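You operate a simulated robot arm through the tools that you are given. There is no shell and no other tool. Be economical: measure what you need, move in short steps, check, and stop when the job is done.

You are at the controls of a simulated robot arm. One attempt, no reset.

Task
Wipe the wet glue off the clamped pot's break, release the pot and stand it on the turntable.
Fine: sponge stick back in its cup; switch the extractor off once the glue is gone.
Where things are to end (x, y in the base frame): small orange pot within 25 mm of [590, 130].

It is judged by the outcome, as a careful person would: the job done as asked, and still so three seconds after it is handed in. It fails if anything else is knocked over, pushed out of place, dropped, spilled or broken.

Robot
A 7-joint arm with a two-finger parallel gripper, fixed in place. Base frame: the origin is at the foot of the arm, x ahead of it, y to its left, z up; the work surface is at about z = 740. Lengths are in mm, angles in rad, forces in N, time in s.
With the tool pointing down near the work surface it reaches from about 200 to 680 mm from the base axis. Its first joint turns from -1.152 to 1.152 rad. Payload 2.4 kg.
The TCP is the grasp point between the finger pads, 30 mm short of the fingertips. In the tool frame z runs along the fingers and y along their closing line. Largest opening 94 mm; finger width 28, thickness 10; the body of the gripper, 50 by 96 mm, starts 55 mm behind the TCP.
Orientation is that of the tool frame in the base frame, as a unit quaternion [x, y, z, w]. With the fingers straight down and closing along the base's y, the tool's x points along the base's -x, its y along +y and its z along -z.

Tools
- The arm moves only by the tool move_arm. Its argument "steps" is a list of rows, each a list of 7 numbers: the shift along the tool's x, y, z in units of 50 mm (1.0 is 50 mm), then the turn, a rotation vector about the tool's x, y, z in units of 8 degrees (1.0 is 8 degrees), then the closure, from 0 (fully open) to 1 (shut). In form: [[tx, ty, tz, rx, ry, rz, gripper], ...]. A call has 1 to 8 rows; each row shifts and turns the commanded pose from where the row before left it, along the tool's axes as they then stand. A call with a number of a shift or a turn outside -1 to 1 is refused whole. Each row takes 0.2 s and may step no farther than 50 mm and 0.15 rad from the row before; otherwise, or with a gripper value out of range, the whole call is refused. A pose out of reach is approached as far as the arm can. The call stops where the force on the tool passes 40 N (or 10 N more than at its start, if that is more) or the arm is blocked; 0.2 s more then pass. The fingers move at their own pace (about 153 mm/s each) and stop on an object; they squeeze with about 44 N. The grip force told is the motor's: it shows also when the fingers shut on nothing. Time passes only in rows, and 0.2 s behind the last, so rows that do not move let the fingers close. It gives the time, the measured TCP pose, the force on the tool (base axes), the opening and the grip force at its end, in the units of the frame above (readings bear some noise), with the torque about the TCP (base axes, N m) and any sound that the robot's microphone picked up, and new pictures: "views" is both (left out), scene, wrist or none.
- Cameras (640 x 400 px; columns grow to the right, rows downward): "scene" is fixed at [39.9, 476.7, 1443.8]; the picture's right is [-0.72, -0.70, 0.00], its down [-0.40, 0.41, -0.82] and it looks along [0.57, -0.59, -0.57] (base axes); focal length 340 px, centre (320, 200). "wrist" rides on the gripper at [76, 14, -103] in the tool frame; the picture's right is [-0.18, 0.98, 0.00], its down [-0.75, -0.14, -0.64] and it looks along [-0.63, -0.12, 0.77] (tool axes); focal length 243 px, centre (320, 200). There is no depth. A picture from a camera that has moved, and an enlarged one, comes with that camera's place and axes in the base frame and with its lens.
- inspect(camera, box): a new picture of the part [left, top, right, bottom] of that camera's present view, enlarged. No time passes.
- finish_job(): hands the job in; it is judged then, once.

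Work in short steps. Places have to be worked out from the pictures, the camera data and where the tool is seen: move nearer, look again, correct. Check each grasp and each placing, and mend what went wrong. You have 120 turns and 200 pictures in all, those below and enlarged ones among them. Open the gripper and draw the arm clear of the work before you hand the job in, unless the task says otherwise; then end with one line.

The tools are called after ">>>" as name(argument=value, ...) on one line, values as JSON. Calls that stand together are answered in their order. move_arm: Moves the arm, as the interface text tells. Its arguments: {"type":"object","properties":{"steps":{"type":"array"},"views":{"type":"string","enum":["both","scene","wrist","none"]}},"required":["steps"]} The other tools are called the same way: inspect (camera, box) takes an enlarged picture of a part of a camera's view; finish_job () hands the job in.

At the start:

```text
time_s: 0.0
eef_pos: [329.4, 0.2, 1198.2]
ee_rot: [-0.001, 1.0, -0.001, -0.001]
ft_force: [0.5, 0.0, -0.6]
ft_torque: [0.0, -0.03, 0.0]
opening: 94.1
grasp_force: 0.0
```

scene: 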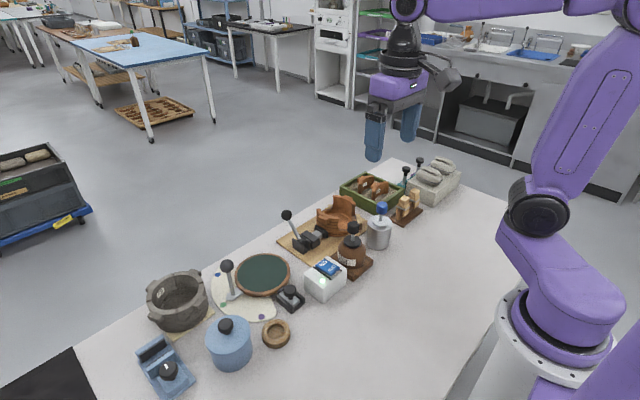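
wrist: 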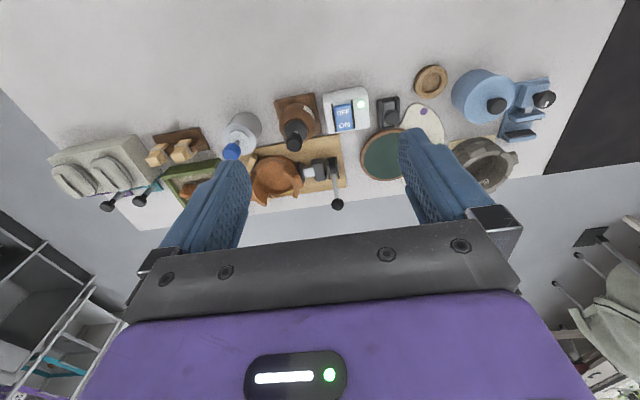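

I take enlarged views of the work area to identify things before moving.

>>> inspect(camera="scene", box=[260, 150, 470, 281])

>>> inspect(camera="scene", box=[130, 220, 370, 400])

>>> inspect(camera="wrist", box=[40, 60, 360, 260])

>>> inspect(camera="wrist", box=[310, 50, 570, 212])

```text
3.05 times, centred on (365, 216) of scene
camera zoom: at [39.9, 476.7, 1443.8], right [-0.72, -0.7, 0.0], down [-0.4, 0.41, -0.82], along [0.57, -0.59, -0.57], focal length 1037 px, centre (183, 153)
```

zoom: 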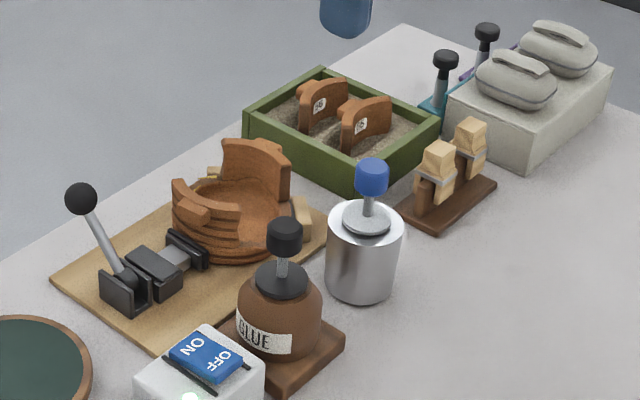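

```text
2.22 times, centred on (250, 310) of scene
camera zoom: at [39.9, 476.7, 1443.8], right [-0.72, -0.7, 0.0], down [-0.4, 0.41, -0.82], along [0.57, -0.59, -0.57], focal length 756 px, centre (476, -44)
```

zoom: 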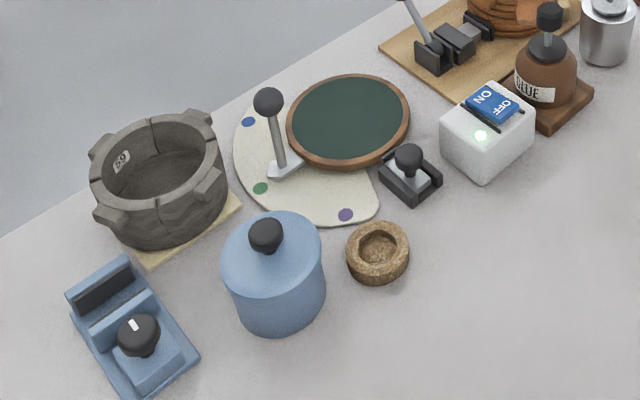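

```text
2.00 times, centred on (200, 160) of wrist
camera zoom: at [252.0, 14.5, 1300.9], right [0.18, 0.98, 0.0], down [0.75, -0.14, 0.64], along [0.63, -0.12, -0.77], focal length 485 px, centre (560, 280)
```

zoom: 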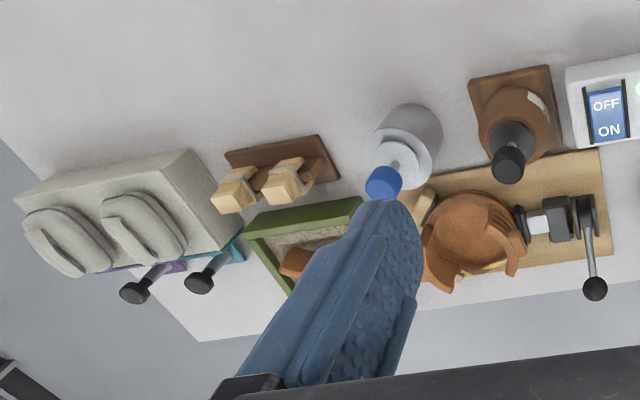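

```text
2.46 times, centred on (440, 131) of wrist
camera zoom: at [252.0, 14.5, 1300.9], right [0.18, 0.98, 0.0], down [0.75, -0.14, 0.64], along [0.63, -0.12, -0.77], focal length 597 px, centre (25, 370)
```

zoom: 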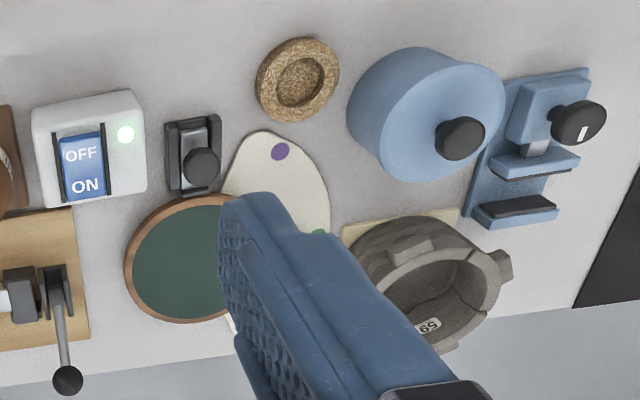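

The pot stands near (580, -165), clamped by a toggle clamp, and the turntable is the dark green disc near (590, 130). I move down toward the pot to look at the break, clamp and sponge cup.

>>> move_arm(steps=[[-0.346, -0.43, 0.7, 0, 0, 0, 0], [-0.346, -0.43, 0.7, 0, 0, 0, 0], [-0.346, -0.43, 0.7, 0, 0, 0, 0], [-0.346, -0.43, 0.7, 0, 0, 0, 0], [-0.346, -0.43, 0.7, 0, 0, 0, 0], [-0.346, -0.43, 0.7, 0, 0, 0, 0], [-0.2, -0.43, 0.5, 0, 0, 0, 0]], views="both")

```text
time_s: 1.6
eef_pos: [442.2, -150.9, 962.8]
ee_rot: [0.0, 1.0, -0.001, 0.0]
ft_force: [-0.4, -0.1, 0.2]
ft_torque: [0.01, 0.0, -0.02]
opening: 93.9
grasp_force: 0.1
camera wrist: at [365.5, -135.8, 1064.8], right [0.18, 0.98, 0.0], down [0.75, -0.14, 0.64], along [0.63, -0.12, -0.77], focal length 243 px, centre (320, 200)
```

scene: 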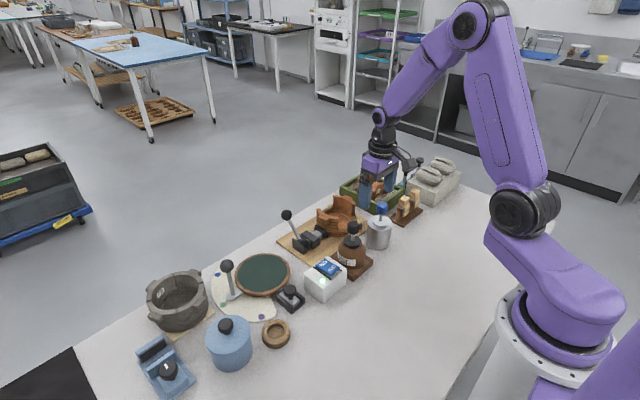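
wrist: 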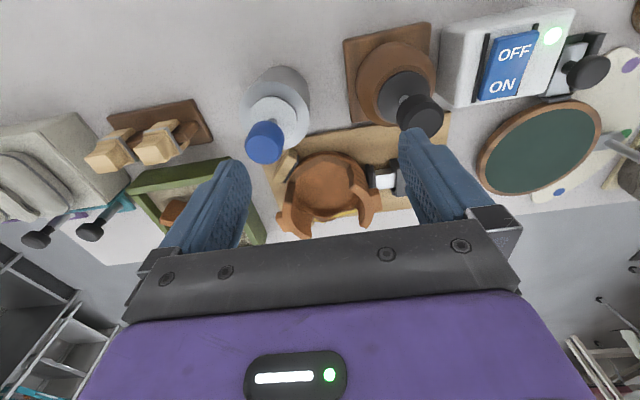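

>>> inspect(camera="wrist", box=[220, 50, 460, 250])

>>> inspect(camera="scene", box=[270, 180, 400, 280])

```text
2.00 times, centred on (340, 150) of wrist
camera zoom: at [365.5, -135.8, 1064.8], right [0.18, 0.98, 0.0], down [0.75, -0.14, 0.64], along [0.63, -0.12, -0.77], focal length 485 px, centre (280, 300)
```

zoom: 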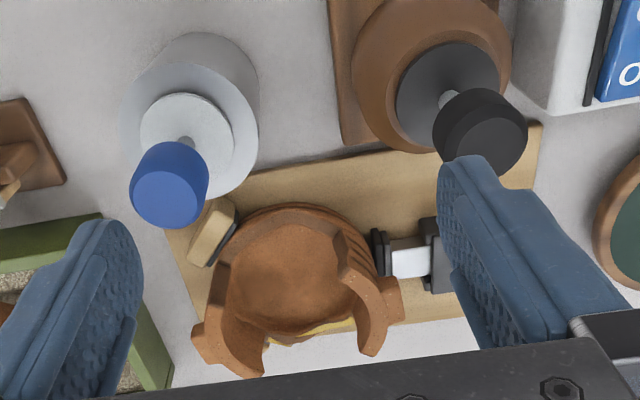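

```text
4.00 times, centred on (335, 230) of scene
camera zoom: at [39.9, 476.7, 1443.8], right [-0.72, -0.7, 0.0], down [-0.4, 0.41, -0.82], along [0.57, -0.59, -0.57], focal length 1361 px, centre (260, 80)
```

zoom: 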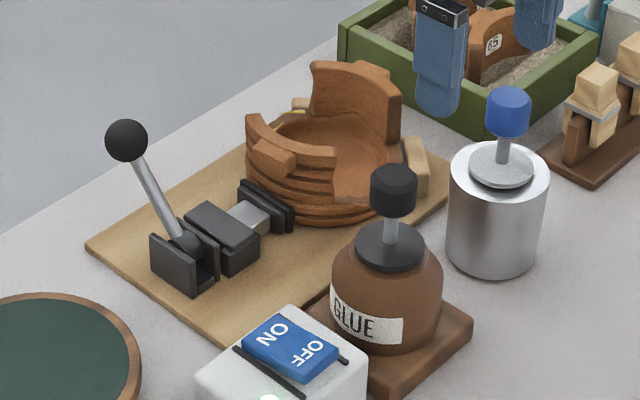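

I want a steeper look at the pot's break and clamp, so I move forward a bit at safe height.

>>> move_arm(steps=[[-0.9, 0.1, 0, 0, 0, 0, 0], [-0.7, 0.1, 0.3, 0, 0, 0, 0]], views="wrist")

>>> inspect(camera="wrist", box=[200, 0, 480, 200])

```text
time_s: 2.2
eef_pos: [523.2, -138.2, 948.2]
ee_rot: [0.001, 1.0, 0.0, 0.001]
ft_force: [-0.6, -0.5, -0.1]
ft_torque: [0.03, -0.01, 0.04]
opening: 94.0
grasp_force: 0.1
camera wrist: at [446.0, -124.2, 1050.0], right [0.19, 0.98, 0.0], down [0.75, -0.14, 0.64], along [0.63, -0.12, -0.77], focal length 243 px, centre (320, 200)
```

wrist: 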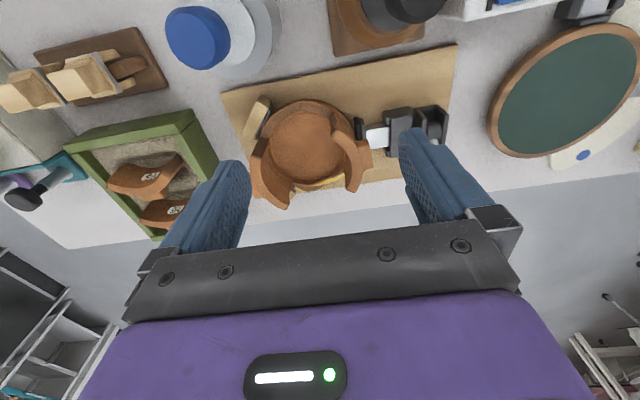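

```text
2.00 times, centred on (340, 100) of wrist
camera zoom: at [446.0, -124.2, 1050.0], right [0.19, 0.98, 0.0], down [0.75, -0.14, 0.64], along [0.63, -0.12, -0.77], focal length 485 px, centre (280, 400)
```

zoom: 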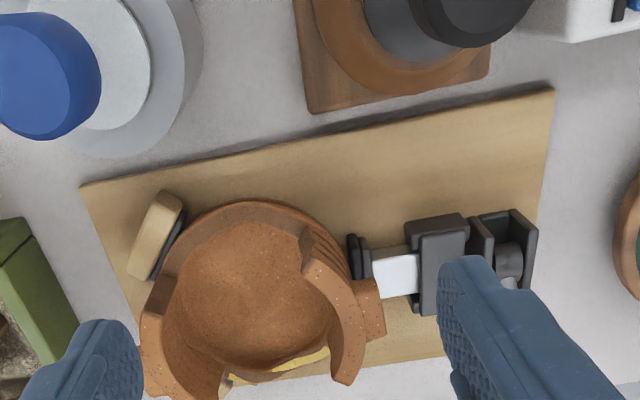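

>>> inspect(camera="scene", box=[308, 185, 372, 225])

>>> inspect(camera="wrist", box=[240, 90, 400, 210])

```text
10.00 times, centred on (340, 205) of scene
camera zoom: at [39.9, 476.6, 1443.8], right [-0.72, -0.7, 0.0], down [-0.4, 0.41, -0.82], along [0.57, -0.59, -0.57], focal length 3402 px, centre (120, 150)
```

zoom: 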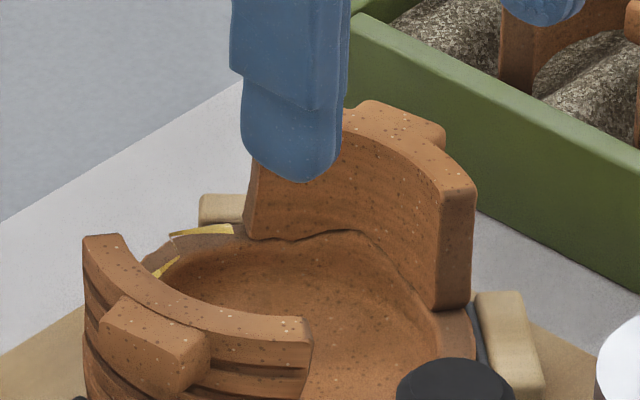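

```text
3.33 times, centred on (320, 150) of wrist
camera zoom: at [446.0, -124.2, 1050.0], right [0.19, 0.98, 0.0], down [0.75, -0.14, 0.64], along [0.63, -0.12, -0.77], focal length 809 px, centre (320, 367)
```

zoom: 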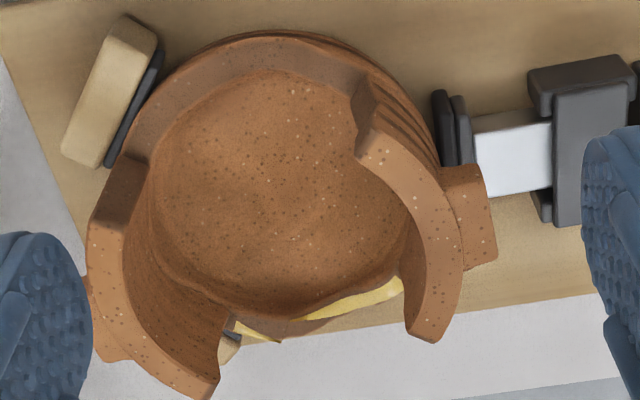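

The glue shows as yellow strips on the low break on the far (+x) side of the pot, between the tall shards. The stick's blue handle top is near (455, -206, 862); I go above it and check.

>>> move_arm(steps=[[0.68, -0.68, 0, 0, 0, 0, 0], [0.68, -0.68, 0, 0, 0, 0, 0], [0, 0, 0.5, 0, 0, 0, 0]], views="both")

>>> inspect(camera="scene", box=[330, 170, 430, 250])

```text
time_s: 3.0
eef_pos: [453.2, -208.0, 921.9]
ee_rot: [0.0, 1.0, 0.0, 0.0]
ft_force: [0.3, 0.7, -1.3]
ft_torque: [-0.02, -0.02, -0.01]
opening: 94.0
grasp_force: 0.1
camera wrist: at [377.1, -193.2, 1024.6], right [0.18, 0.98, 0.0], down [0.75, -0.14, 0.64], along [0.63, -0.12, -0.77], focal length 243 px, centre (320, 200)
```

scene: 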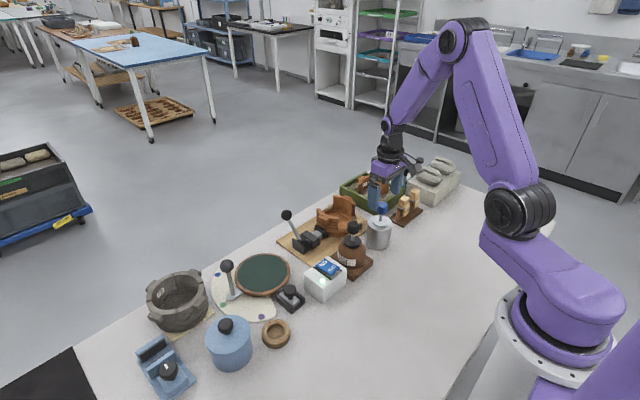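
wrist: 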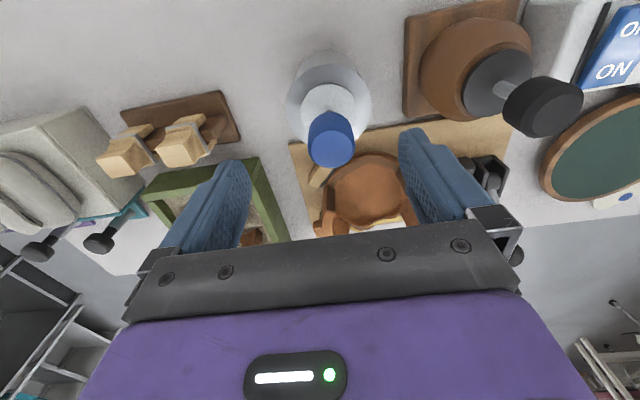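

```text
5.00 times, centred on (380, 210) of scene
camera zoom: at [39.9, 476.6, 1443.8], right [-0.72, -0.7, 0.0], down [-0.4, 0.41, -0.82], along [0.57, -0.59, -0.57], focal length 1701 px, centre (20, 150)
```

zoom: 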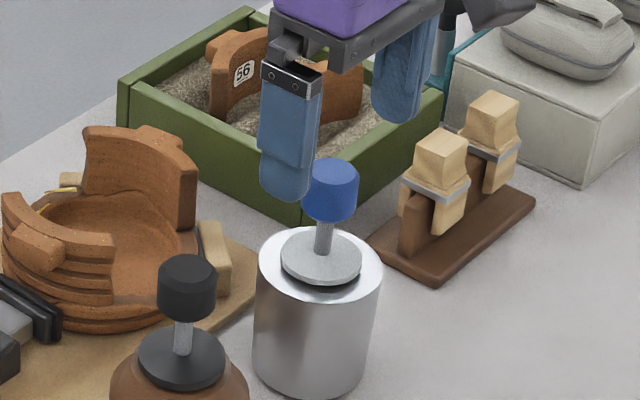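

The cap is a few mm forward and left of the TCP axis. I lower 35 mm with a small correction and look again.

>>> move_arm(steps=[[-0.1, 0.13, 0.7, 0, 0, 0, 0]], views="wrist")

>>> inspect(camera="scene", box=[330, 170, 430, 250])

```text
time_s: 3.4
eef_pos: [461.1, -202.1, 887.9]
ee_rot: [0.0, 1.0, 0.001, 0.0]
ft_force: [0.5, -0.5, -0.1]
ft_torque: [0.0, 0.02, 0.01]
opening: 93.8
grasp_force: 0.1
camera wrist: at [383.2, -187.5, 989.9], right [0.18, 0.98, 0.0], down [0.75, -0.14, 0.64], along [0.63, -0.12, -0.77], focal length 243 px, centre (320, 200)
```

wrist: 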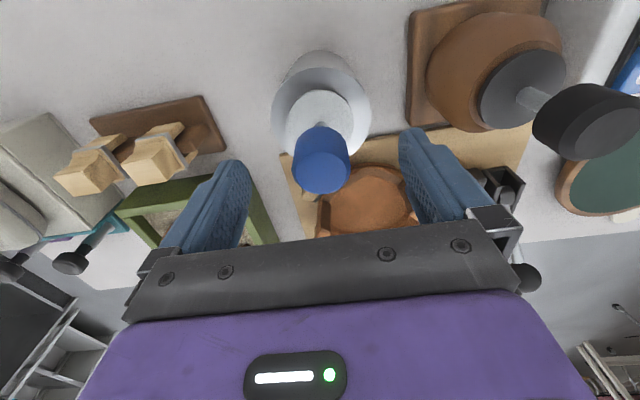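

```text
5.00 times, centred on (380, 210) of scene
camera zoom: at [39.9, 476.7, 1443.8], right [-0.72, -0.7, 0.0], down [-0.4, 0.41, -0.82], along [0.57, -0.59, -0.57], focal length 1701 px, centre (20, 150)
```

zoom: 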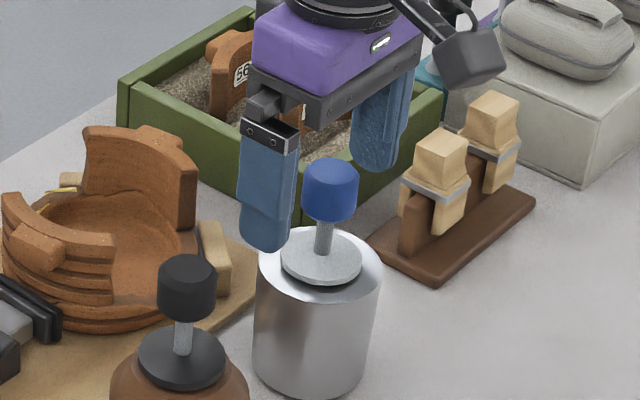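

The cap is centred between the fingers; I lower 25 mm so the pads lie alongside it, and check.

>>> move_arm(steps=[[0, 0, 0.5, 0, 0, 0, 0]], views="wrist")

>>> inspect(camera="scene", box=[340, 180, 420, 230])

```text
time_s: 3.8
eef_pos: [460.5, -203.0, 862.4]
ee_rot: [-0.001, 1.0, 0.0, 0.001]
ft_force: [-0.2, 0.3, 0.5]
ft_torque: [0.01, -0.02, 0.01]
opening: 94.1
grasp_force: 0.1
camera wrist: at [383.1, -187.8, 964.6], right [0.18, 0.98, 0.0], down [0.75, -0.14, 0.64], along [0.63, -0.12, -0.77], focal length 243 px, centre (320, 200)
```

wrist: 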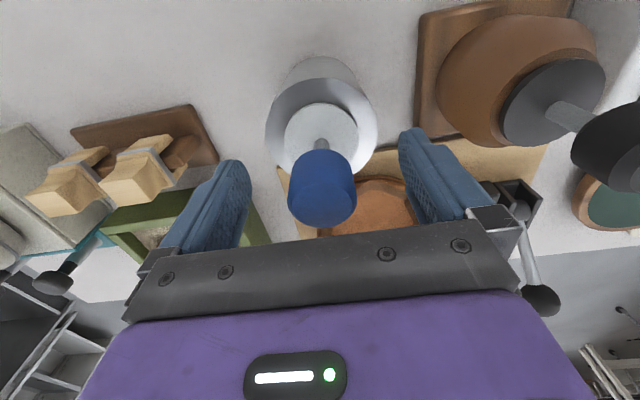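

```text
8.00 times, centred on (380, 205) of scene
camera zoom: at [39.9, 476.7, 1443.8], right [-0.72, -0.7, 0.0], down [-0.4, 0.41, -0.82], along [0.57, -0.59, -0.57], focal length 2722 px, centre (-160, 160)
```

zoom: 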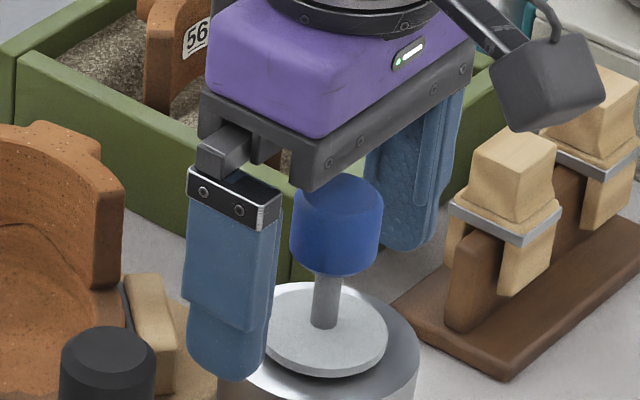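

The cap spans about z 842–876 around the TCP; I close on it.

>>> move_arm(steps=[[0, 0, 0.06, 0, 0, 0, 0.5], [0, 0, 0, 0, 0, 0, 1], [0, 0, 0, 0, 0, 0, 1]], views="wrist")

```text
time_s: 4.6
eef_pos: [459.8, -201.6, 860.4]
ee_rot: [0.0, 1.0, 0.0, 0.0]
ft_force: [-1.6, 2.8, 4.5]
ft_torque: [0.11, 0.01, 0.0]
opening: 32.3
grasp_force: 44.1
camera wrist: at [383.5, -187.6, 962.2], right [0.18, 0.98, 0.0], down [0.75, -0.14, 0.64], along [0.63, -0.12, -0.77], focal length 243 px, centre (320, 200)
```

wrist: 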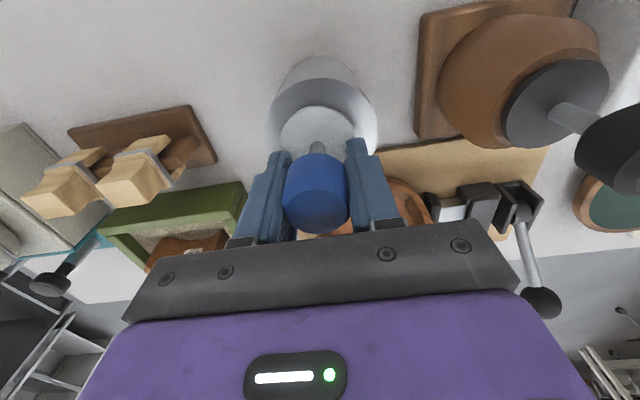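

Gripped (32 mm). I lift straight up, recording (460, -202, 860) as the seat pose for the return.

>>> move_arm(steps=[[0, 0, -0.5, 0, 0, 0, 1], [0, 0, -0.8, 0, 0, 0, 1], [0, 0, -0.9, 0, 0, 0, 1], [0, 0, -0.6, 0, 0, 0, 1]], views="both")

>>> inspect(camera="scene", box=[310, 130, 430, 250])

```text
time_s: 5.6
eef_pos: [459.0, -200.6, 1000.6]
ee_rot: [0.0, 1.0, 0.0, 0.0]
ft_force: [-0.7, 0.3, -0.5]
ft_torque: [-0.02, -0.03, -0.02]
opening: 32.3
grasp_force: 43.9
camera wrist: at [381.8, -186.4, 1102.4], right [0.18, 0.98, 0.0], down [0.75, -0.14, 0.64], along [0.63, -0.12, -0.77], focal length 243 px, centre (320, 200)
```

scene: 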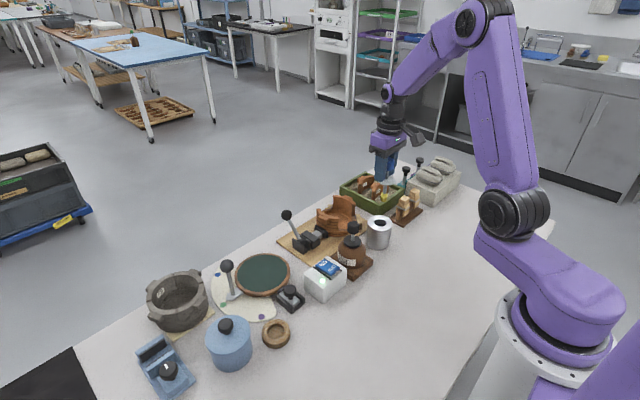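
wrist: 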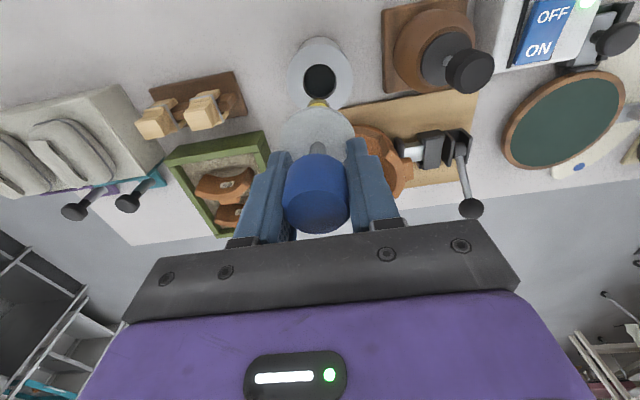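

```text
3.33 times, centred on (370, 190) of scene
camera zoom: at [39.9, 476.7, 1443.8], right [-0.72, -0.7, 0.0], down [-0.4, 0.41, -0.82], along [0.57, -0.59, -0.57], focal length 1134 px, centre (153, 233)
```

zoom: 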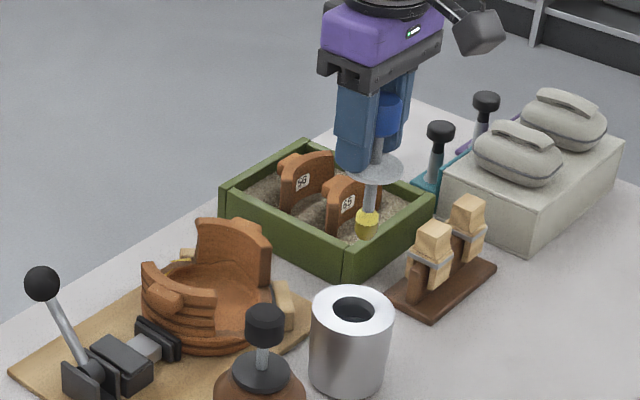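

The stick has a drip disc about 38 mm below the TCP and a yellow sponge ending about 105 mm below. I now view the break from the side so the disc does not hide it.

>>> move_arm(steps=[[-0.7, 0.5, 0, 0, 0, 0, 1], [-0.7, 0.5, 0, 0, 0, 0, 1], [-0.7, 0.5, 0.1, 0, 0, 0, 1], [-0.7, 0.5, 0.3, 0, 0, 0, 1]], views="wrist")

>>> inspect(camera="wrist", box=[200, 60, 360, 160])

>>> inspect(camera="scene", box=[308, 185, 372, 225])

```text
time_s: 6.6
eef_pos: [600.0, -104.7, 979.1]
ee_rot: [-0.001, 1.0, 0.0, 0.001]
ft_force: [0.1, 0.0, -0.2]
ft_torque: [0.02, 0.01, 0.03]
opening: 32.1
grasp_force: 44.2
camera wrist: at [522.5, -88.9, 1082.2], right [0.18, 0.98, 0.0], down [0.75, -0.14, 0.64], along [0.63, -0.12, -0.77], focal length 243 px, centre (320, 200)
```

wrist: 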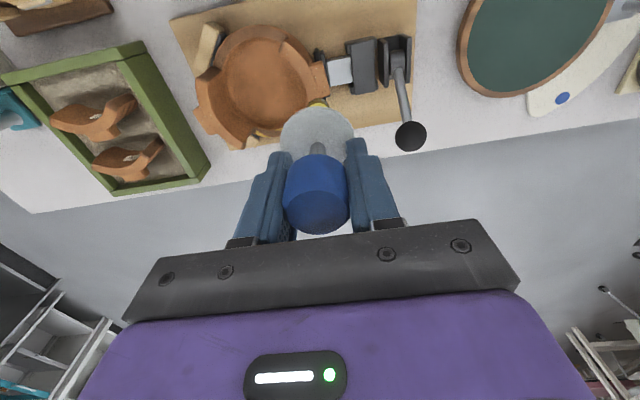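

```text
4.00 times, centred on (280, 110) of wrist
camera zoom: at [522.5, -88.9, 1082.2], right [0.18, 0.98, 0.0], down [0.75, -0.14, 0.64], along [0.63, -0.12, -0.77], focal length 970 px, centre (480, 560)
```

zoom: 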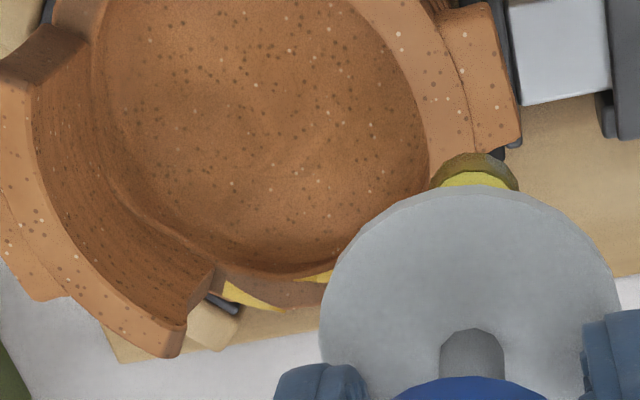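

```text
10.00 times, centred on (340, 205) of scene
camera zoom: at [39.9, 476.6, 1443.8], right [-0.72, -0.7, 0.0], down [-0.4, 0.41, -0.82], along [0.57, -0.59, -0.57], focal length 3402 px, centre (120, 150)
```

zoom: 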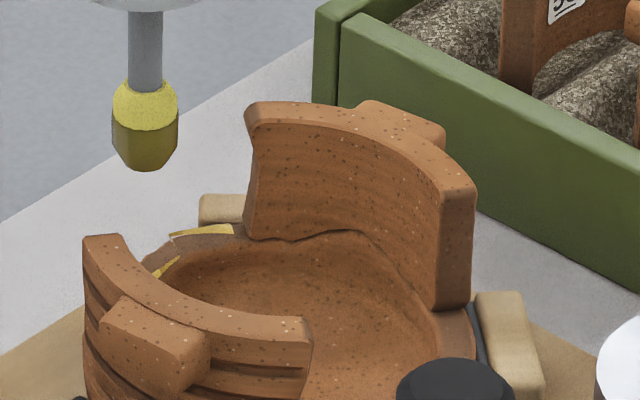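

I estimate the break's low arc is centred on about (590, -165), radius ~48, with glue from about (632, -193) through (638, -165) to (621, -128) at z ≈ 790–800. I move over the arc's middle at height, then lower partway and check.

>>> move_arm(steps=[[-0.38, -0.6, 0, 0, 0, 0, 1], [-0.38, -0.6, 0, 0, 0, 0, 1], [0, 0, 0.7, 0, 0, 0, 1], [0, 0, 0.5, 0, 0, 0, 1]], views="wrist")

>>> inspect(camera="scene", box=[308, 185, 372, 225])

>>> inspect(camera="wrist", box=[240, 60, 400, 160])

```text
time_s: 7.6
eef_pos: [636.0, -160.2, 920.7]
ee_rot: [0.0, 1.0, 0.001, 0.0]
ft_force: [0.0, 0.5, 0.1]
ft_torque: [0.0, 0.0, -0.02]
opening: 32.2
grasp_force: 44.8
camera wrist: at [559.9, -146.7, 1022.8], right [0.18, 0.98, 0.0], down [0.75, -0.14, 0.64], along [0.63, -0.12, -0.77], focal length 243 px, centre (320, 200)
```

wrist: 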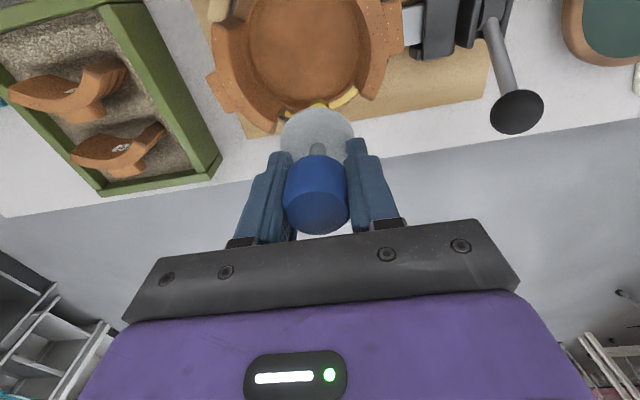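

```text
10.00 times, centred on (340, 205) of scene
camera zoom: at [39.9, 476.6, 1443.8], right [-0.72, -0.7, 0.0], down [-0.4, 0.41, -0.82], along [0.57, -0.59, -0.57], focal length 3402 px, centre (120, 150)
```

zoom: 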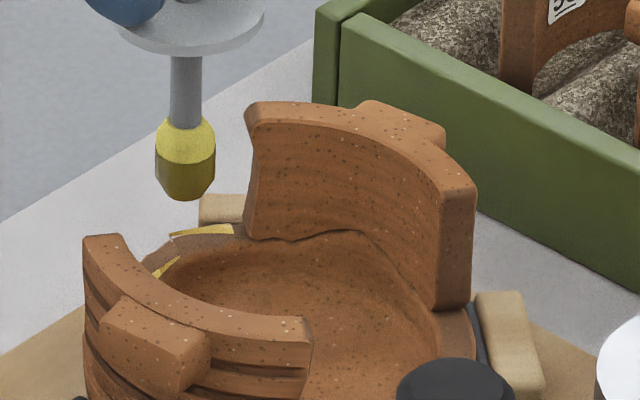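

```text
4.00 times, centred on (320, 110) of wrist
camera zoom: at [559.9, -146.7, 1022.8], right [0.18, 0.98, 0.0], down [0.75, -0.14, 0.64], along [0.63, -0.12, -0.77], focal length 970 px, centre (320, 560)
```

zoom: 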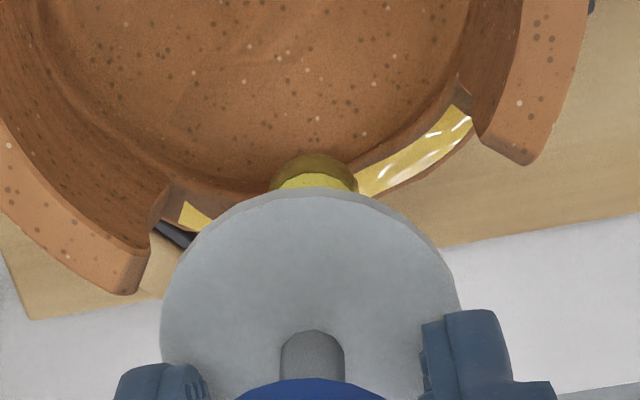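

The glue strip is now clear: a yellow band on the wall top from about (637, -193) via (643, -165) to (628, -130). I centre on it and lower to near contact.

>>> move_arm(steps=[[-0.14, -0.1, 0, 0, 0, 0, 1], [0, 0, 0.2, 0, 0, 0, 1], [0, 0, 0.1, 0, 0, 0, 1]], views="wrist")

>>> inspect(camera="scene", box=[308, 185, 372, 225])

>>> inspect(camera="wrist", box=[240, 60, 400, 160])

```text
time_s: 8.4
eef_pos: [643.5, -166.7, 905.4]
ee_rot: [0.0, 1.0, 0.0, 0.0]
ft_force: [-0.5, -0.8, -0.2]
ft_torque: [0.0, -0.01, -0.01]
opening: 32.2
grasp_force: 44.5
camera wrist: at [567.6, -152.3, 1007.7], right [0.18, 0.98, 0.0], down [0.75, -0.14, 0.64], along [0.63, -0.12, -0.77], focal length 243 px, centre (320, 200)
```

wrist: 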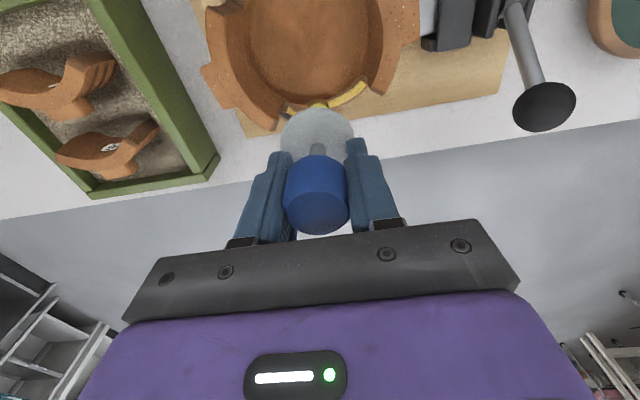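

```text
10.00 times, centred on (340, 205) of scene
camera zoom: at [39.9, 476.7, 1443.8], right [-0.72, -0.7, 0.0], down [-0.4, 0.41, -0.82], along [0.57, -0.59, -0.57], focal length 3402 px, centre (120, 150)
```

zoom: 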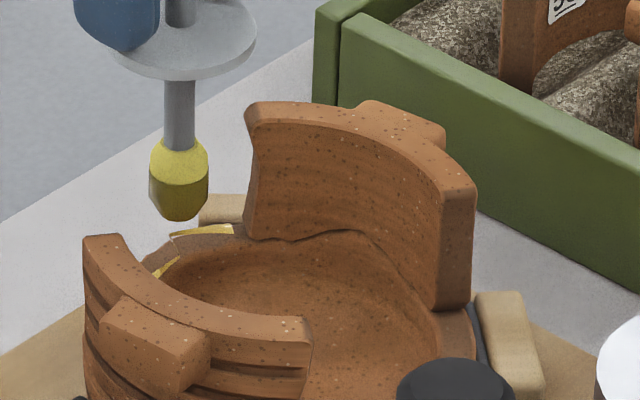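

```text
4.00 times, centred on (320, 110) of wrist
camera zoom: at [567.6, -152.3, 1007.7], right [0.18, 0.98, 0.0], down [0.75, -0.14, 0.64], along [0.63, -0.12, -0.77], focal length 970 px, centre (320, 560)
```

zoom: 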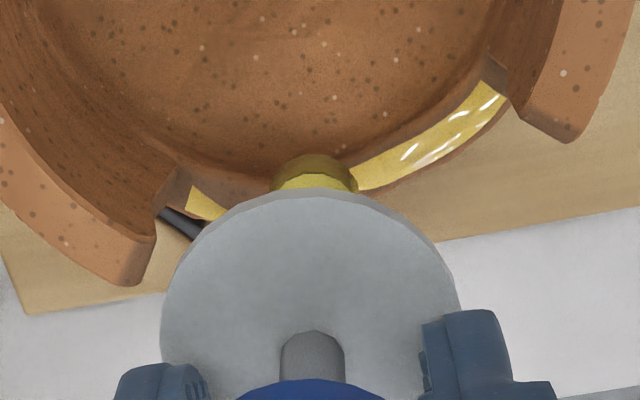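

Aligned; I descend in small steps to contact.

>>> move_arm(steps=[[0, 0, 0.08, 0, 0, 0, 1], [0, 0, 0.06, 0, 0, 0, 1]], views="none")

```text
time_s: 9.0
eef_pos: [645.9, -167.7, 899.7]
ee_rot: [0.0, 1.0, 0.0, 0.0]
ft_force: [-0.3, -0.5, -0.6]
ft_torque: [-0.01, -0.02, -0.03]
opening: 32.1
grasp_force: 44.6
```

>>> move_arm(steps=[[0.04, 0, 0.06, 0, 0, 0, 1], [0, 0, 0.04, 0, 0, 0, 1]], views="none")

>>> inspect(camera="scene", box=[308, 185, 372, 225])

```text
time_s: 9.6
eef_pos: [644.3, -166.9, 893.5]
ee_rot: [0.0, 1.0, 0.0, 0.0]
ft_force: [-0.2, -0.1, 0.1]
ft_torque: [-0.04, -0.02, 0.0]
opening: 32.0
grasp_force: 43.7
```

```text
10.00 times, centred on (340, 205) of scene
camera zoom: at [39.9, 476.7, 1443.8], right [-0.72, -0.7, 0.0], down [-0.4, 0.41, -0.82], along [0.57, -0.59, -0.57], focal length 3402 px, centre (120, 150)
```

zoom: 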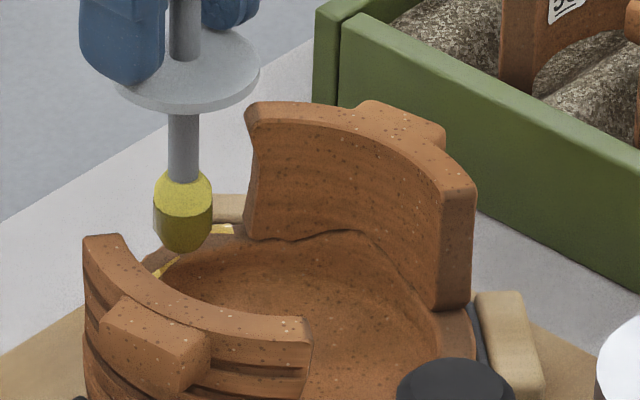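

>>> move_arm(steps=[[0, 0, 0.05, 0, 0, 0, 1], [0, 0, 0.04, 0, 0, 0, 1]], views="none")

>>> inspect(camera="wrist", box=[240, 60, 400, 160])

```text
time_s: 10.2
eef_pos: [642.3, -167.1, 889.1]
ee_rot: [0.0, 1.0, 0.0, 0.0]
ft_force: [0.5, -0.3, -0.9]
ft_torque: [0.02, -0.02, 0.0]
opening: 31.8
grasp_force: 43.8
```

```text
4.00 times, centred on (320, 110) of wrist
camera zoom: at [565.3, -152.7, 991.0], right [0.18, 0.98, 0.0], down [0.75, -0.14, 0.64], along [0.63, -0.12, -0.77], focal length 970 px, centre (320, 560)
```

zoom: 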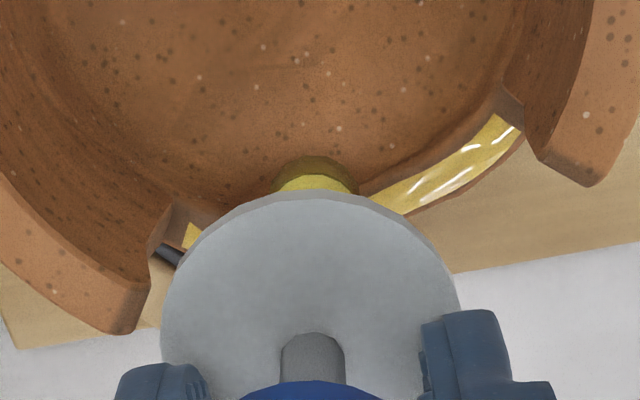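

>>> move_arm(steps=[[-0.02, 0, 0.04, 0, 0, 0, 1], [0, 0, 0.04, 0, 0, 0, 1]], views="none")

>>> inspect(camera="scene", box=[308, 185, 372, 225])

```text
time_s: 10.8
eef_pos: [643.9, -168.8, 884.1]
ee_rot: [0.001, 1.0, 0.0, 0.0]
ft_force: [0.0, -1.2, 0.3]
ft_torque: [0.03, 0.0, 0.0]
opening: 31.7
grasp_force: 44.2
```

```text
10.00 times, centred on (340, 205) of scene
camera zoom: at [39.9, 476.7, 1443.8], right [-0.72, -0.7, 0.0], down [-0.4, 0.41, -0.82], along [0.57, -0.59, -0.57], focal length 3402 px, centre (120, 150)
```

zoom: 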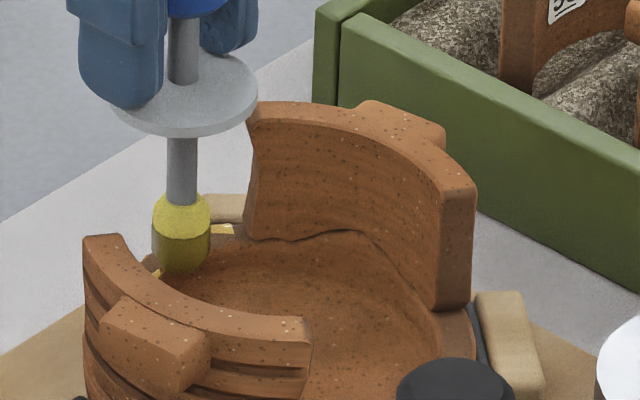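

No contact yet and the sponge seems slightly inside the wall. I raise 10 mm, shift 6 mm outward, and look.

>>> move_arm(steps=[[0, 0, -0.2, 0, 0, 0, 1], [-0.12, 0.04, 0, 0, 0, 0, 1]], views="none")

>>> inspect(camera="scene", box=[318, 190, 350, 210])

>>> inspect(camera="wrist", box=[280, 80, 360, 130])

```text
time_s: 11.4
eef_pos: [650.3, -165.4, 895.2]
ee_rot: [0.0, 1.0, 0.001, 0.0]
ft_force: [-1.4, -0.2, -0.8]
ft_torque: [0.01, -0.02, 0.02]
opening: 31.8
grasp_force: 44.3
```

```text
16.00 times, centred on (334, 200) of scene
camera zoom: at [39.9, 476.7, 1443.8], right [-0.72, -0.7, 0.0], down [-0.4, 0.41, -0.82], along [0.57, -0.59, -0.57], focal length 5443 px, centre (96, 200)
```

zoom: 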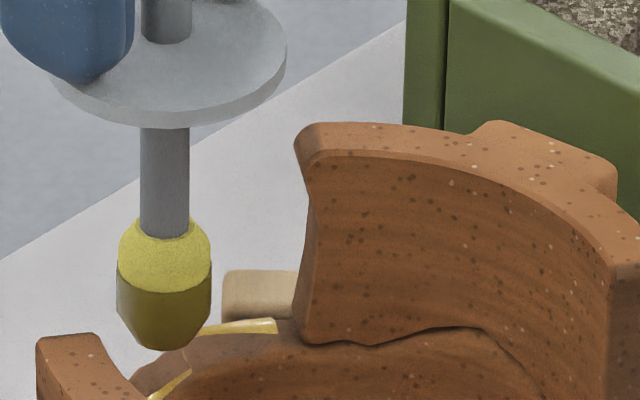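

```text
8.00 times, centred on (320, 105) of wrist
camera zoom: at [572.7, -150.5, 997.1], right [0.18, 0.98, 0.0], down [0.75, -0.14, 0.64], along [0.63, -0.12, -0.77], focal length 1941 px, centre (320, 960)
```

zoom: 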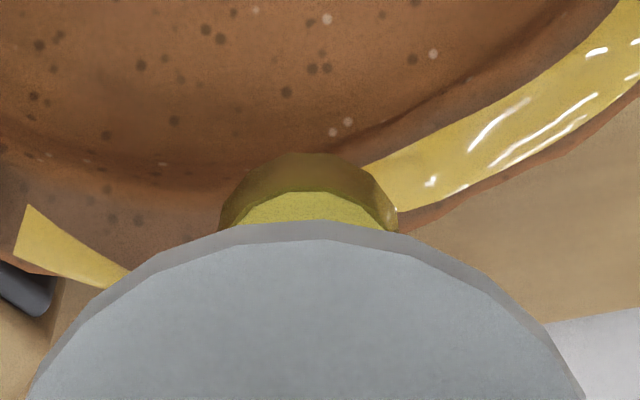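

>>> move_arm(steps=[[0, 0, 0.06, 0, 0, 0, 1], [0, 0, 0.06, 0, 0, 0, 1]], views="none")

>>> inspect(camera="scene", box=[318, 190, 350, 210])

```text
time_s: 12.0
eef_pos: [650.2, -165.5, 888.1]
ee_rot: [0.001, 1.0, 0.0, 0.0]
ft_force: [0.1, 0.1, 0.0]
ft_torque: [0.0, 0.03, -0.02]
opening: 31.7
grasp_force: 43.9
```

```text
16.00 times, centred on (334, 200) of scene
camera zoom: at [39.9, 476.7, 1443.8], right [-0.72, -0.7, 0.0], down [-0.4, 0.41, -0.82], along [0.57, -0.59, -0.57], focal length 5443 px, centre (96, 200)
```

zoom: 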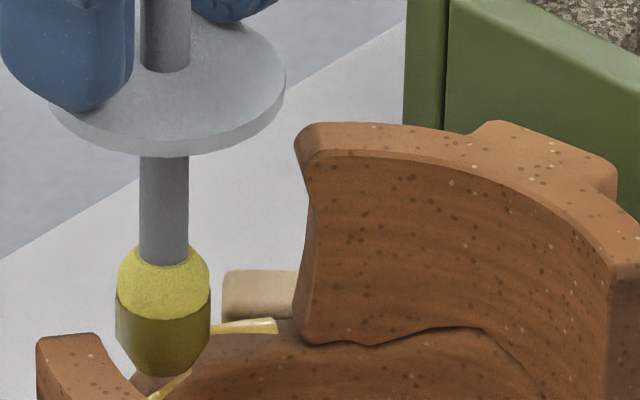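

>>> move_arm(steps=[[0, 0, 0.06, 0, 0, 0, 1], [0, 0, 0.06, 0, 0, 0, 1]], views="none")

>>> inspect(camera="scene", box=[318, 194, 350, 214])

>>> inspect(camera="wrist", box=[280, 80, 360, 130])

```text
time_s: 12.6
eef_pos: [649.8, -165.3, 881.9]
ee_rot: [0.0, 1.0, 0.0, 0.001]
ft_force: [-0.3, 0.0, 0.0]
ft_torque: [0.0, -0.03, 0.02]
opening: 31.8
grasp_force: 44.3
```

```text
16.00 times, centred on (334, 204) of scene
camera zoom: at [39.9, 476.7, 1443.8], right [-0.72, -0.7, 0.0], down [-0.4, 0.41, -0.82], along [0.57, -0.59, -0.57], focal length 5443 px, centre (96, 136)
```

zoom: 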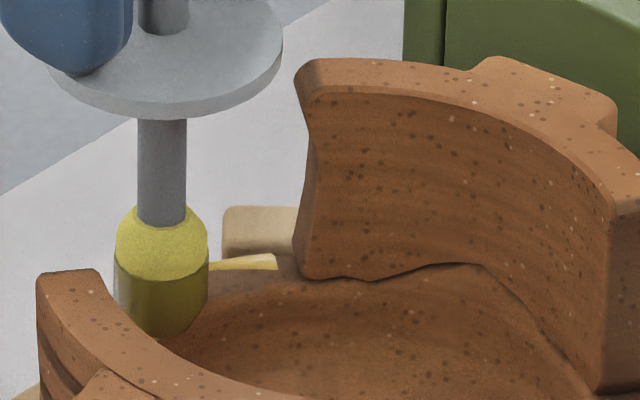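

```text
8.00 times, centred on (320, 105) of wrist
camera zoom: at [572.8, -150.3, 984.2], right [0.18, 0.98, 0.0], down [0.75, -0.14, 0.64], along [0.63, -0.12, -0.77], focal length 1941 px, centre (320, 960)
```

zoom: 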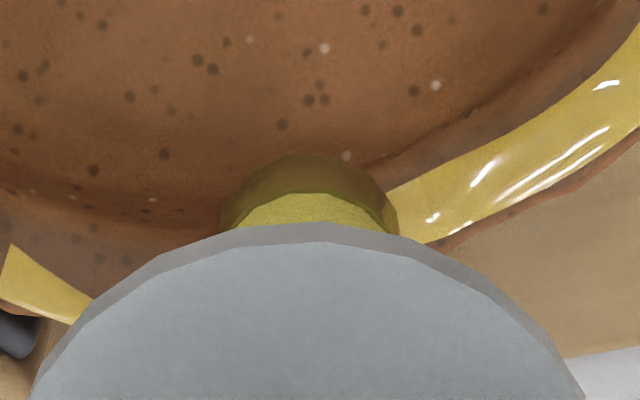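

Triangulation now puts the strip ends at (636, -194, 790) and (627, -130, 784); the middle dips slightly. I continue down gently here.

>>> move_arm(steps=[[0.02, 0, 0.05, 0, 0, 0, 1], [0, 0, 0.05, 0, 0, 0, 1]], views="none")

>>> inspect(camera="scene", box=[318, 194, 350, 214])

```text
time_s: 13.2
eef_pos: [650.3, -164.1, 878.9]
ee_rot: [0.0, 1.0, 0.0, 0.001]
ft_force: [-0.6, -0.1, 0.6]
ft_torque: [0.0, 0.03, 0.02]
opening: 31.9
grasp_force: 43.9
```

```text
16.00 times, centred on (334, 204) of scene
camera zoom: at [39.9, 476.7, 1443.8], right [-0.72, -0.7, 0.0], down [-0.4, 0.41, -0.82], along [0.57, -0.59, -0.57], focal length 5443 px, centre (96, 136)
```

zoom: 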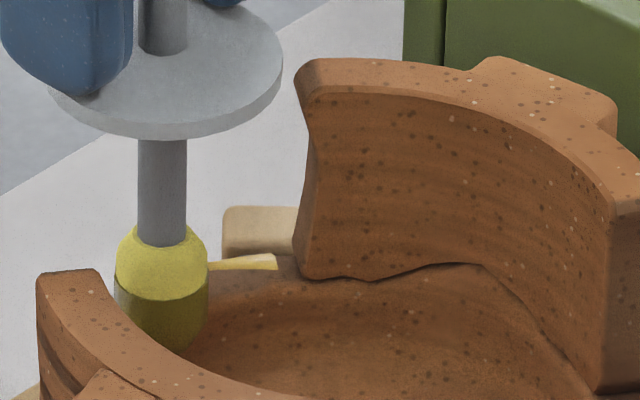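

>>> inspect(camera="wrist", box=[260, 70, 372, 140])

```text
5.71 times, centred on (316, 105) of wrist
camera zoom: at [572.1, -149.6, 980.0], right [0.18, 0.98, 0.0], down [0.75, -0.14, 0.64], along [0.63, -0.12, -0.77], focal length 1386 px, centre (343, 743)
```

zoom: 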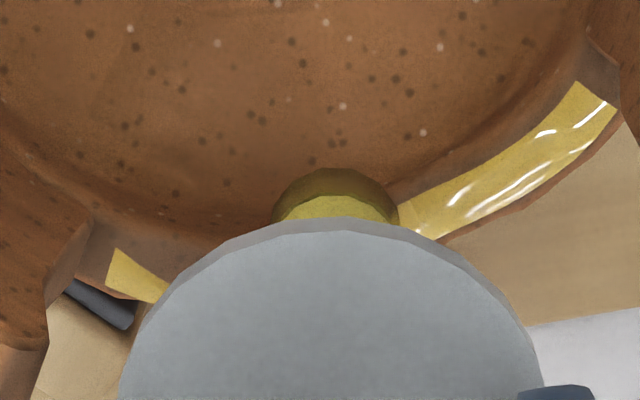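

>>> move_arm(steps=[[0, 0, 0.05, 0, 0, 0, 1], [0, 0, 0.05, 0, 0, 0, 1]], views="none")

>>> inspect(camera="wrist", box=[260, 70, 372, 140])

>>> inspect(camera="scene", box=[318, 194, 350, 214])

```text
time_s: 13.8
eef_pos: [649.4, -166.4, 873.1]
ee_rot: [0.001, 1.0, 0.0, -0.001]
ft_force: [0.0, -0.2, 0.1]
ft_torque: [-0.02, -0.02, 0.02]
opening: 31.6
grasp_force: 43.7
```

```text
5.71 times, centred on (316, 105) of wrist
camera zoom: at [572.4, -150.4, 975.2], right [0.18, 0.98, 0.0], down [0.75, -0.14, 0.64], along [0.63, -0.12, -0.77], focal length 1386 px, centre (343, 743)
```

zoom: 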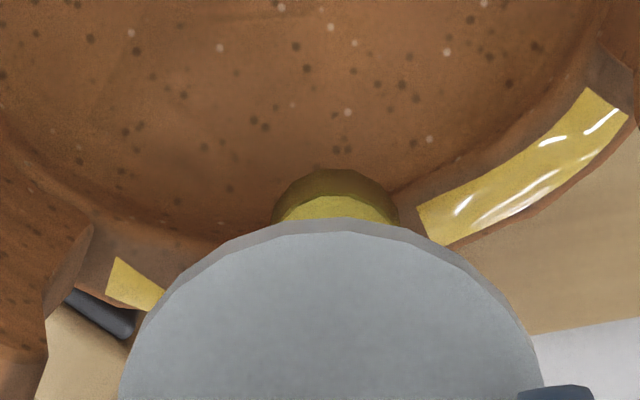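

```text
16.00 times, centred on (334, 204) of scene
camera zoom: at [39.9, 476.7, 1443.8], right [-0.72, -0.7, 0.0], down [-0.4, 0.41, -0.82], along [0.57, -0.59, -0.57], focal length 5443 px, centre (96, 136)
```

zoom: 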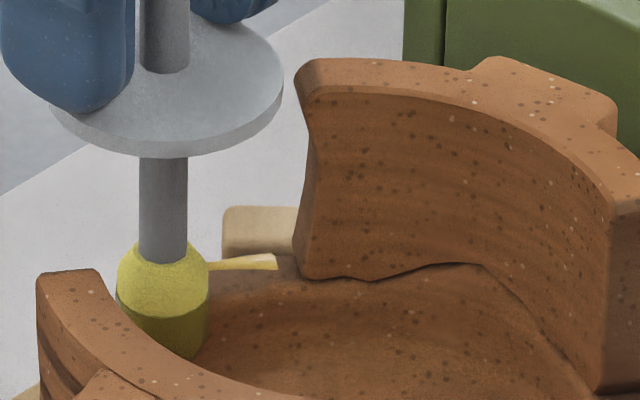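

The end of the right strip has visibly been cut away under the sponge, so light contact already wipes it. I raise slightly (to keep the disc above the shards) and sweep along the arc to the +y end.

>>> move_arm(steps=[[0, 0, -0.16, 0, 0, 0, 1], [0.04, 0.16, 0, 0, 0, 0, 1], [0.04, 0.16, 0, 0, 0, 0, 1], [0.11, 0.2, 0, 0, 0, 0, 1], [0.15, 0.16, 0, 0, 0, 0, 1]], views="none")

>>> inspect(camera="wrist", box=[240, 60, 400, 160])

>>> inspect(camera="scene", box=[308, 185, 372, 225])

```text
time_s: 15.0
eef_pos: [632.2, -132.5, 881.6]
ee_rot: [0.0, 1.0, -0.001, 0.002]
ft_force: [2.3, -2.9, 0.8]
ft_torque: [-0.27, -0.17, 0.02]
opening: 31.4
grasp_force: 44.6
```

```text
4.00 times, centred on (320, 110) of wrist
camera zoom: at [554.9, -117.1, 983.4], right [0.19, 0.98, 0.0], down [0.75, -0.14, 0.64], along [0.63, -0.12, -0.77], focal length 970 px, centre (320, 560)
```

zoom: 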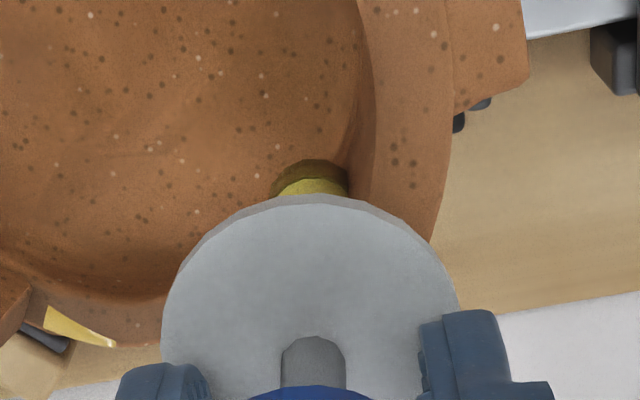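

```text
10.00 times, centred on (340, 205) of scene
camera zoom: at [40.0, 476.6, 1443.9], right [-0.72, -0.7, 0.0], down [-0.4, 0.41, -0.82], along [0.57, -0.59, -0.57], focal length 3402 px, centre (120, 150)
```

zoom: 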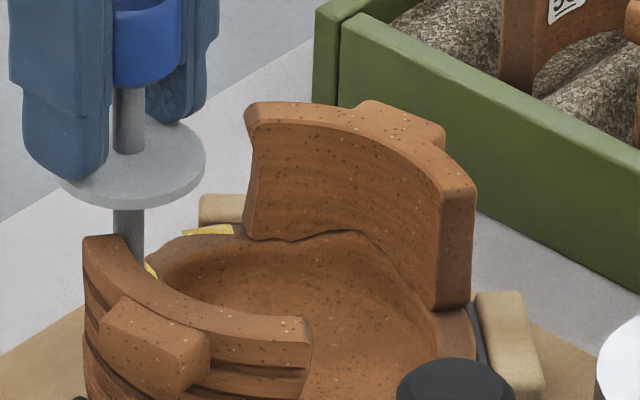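

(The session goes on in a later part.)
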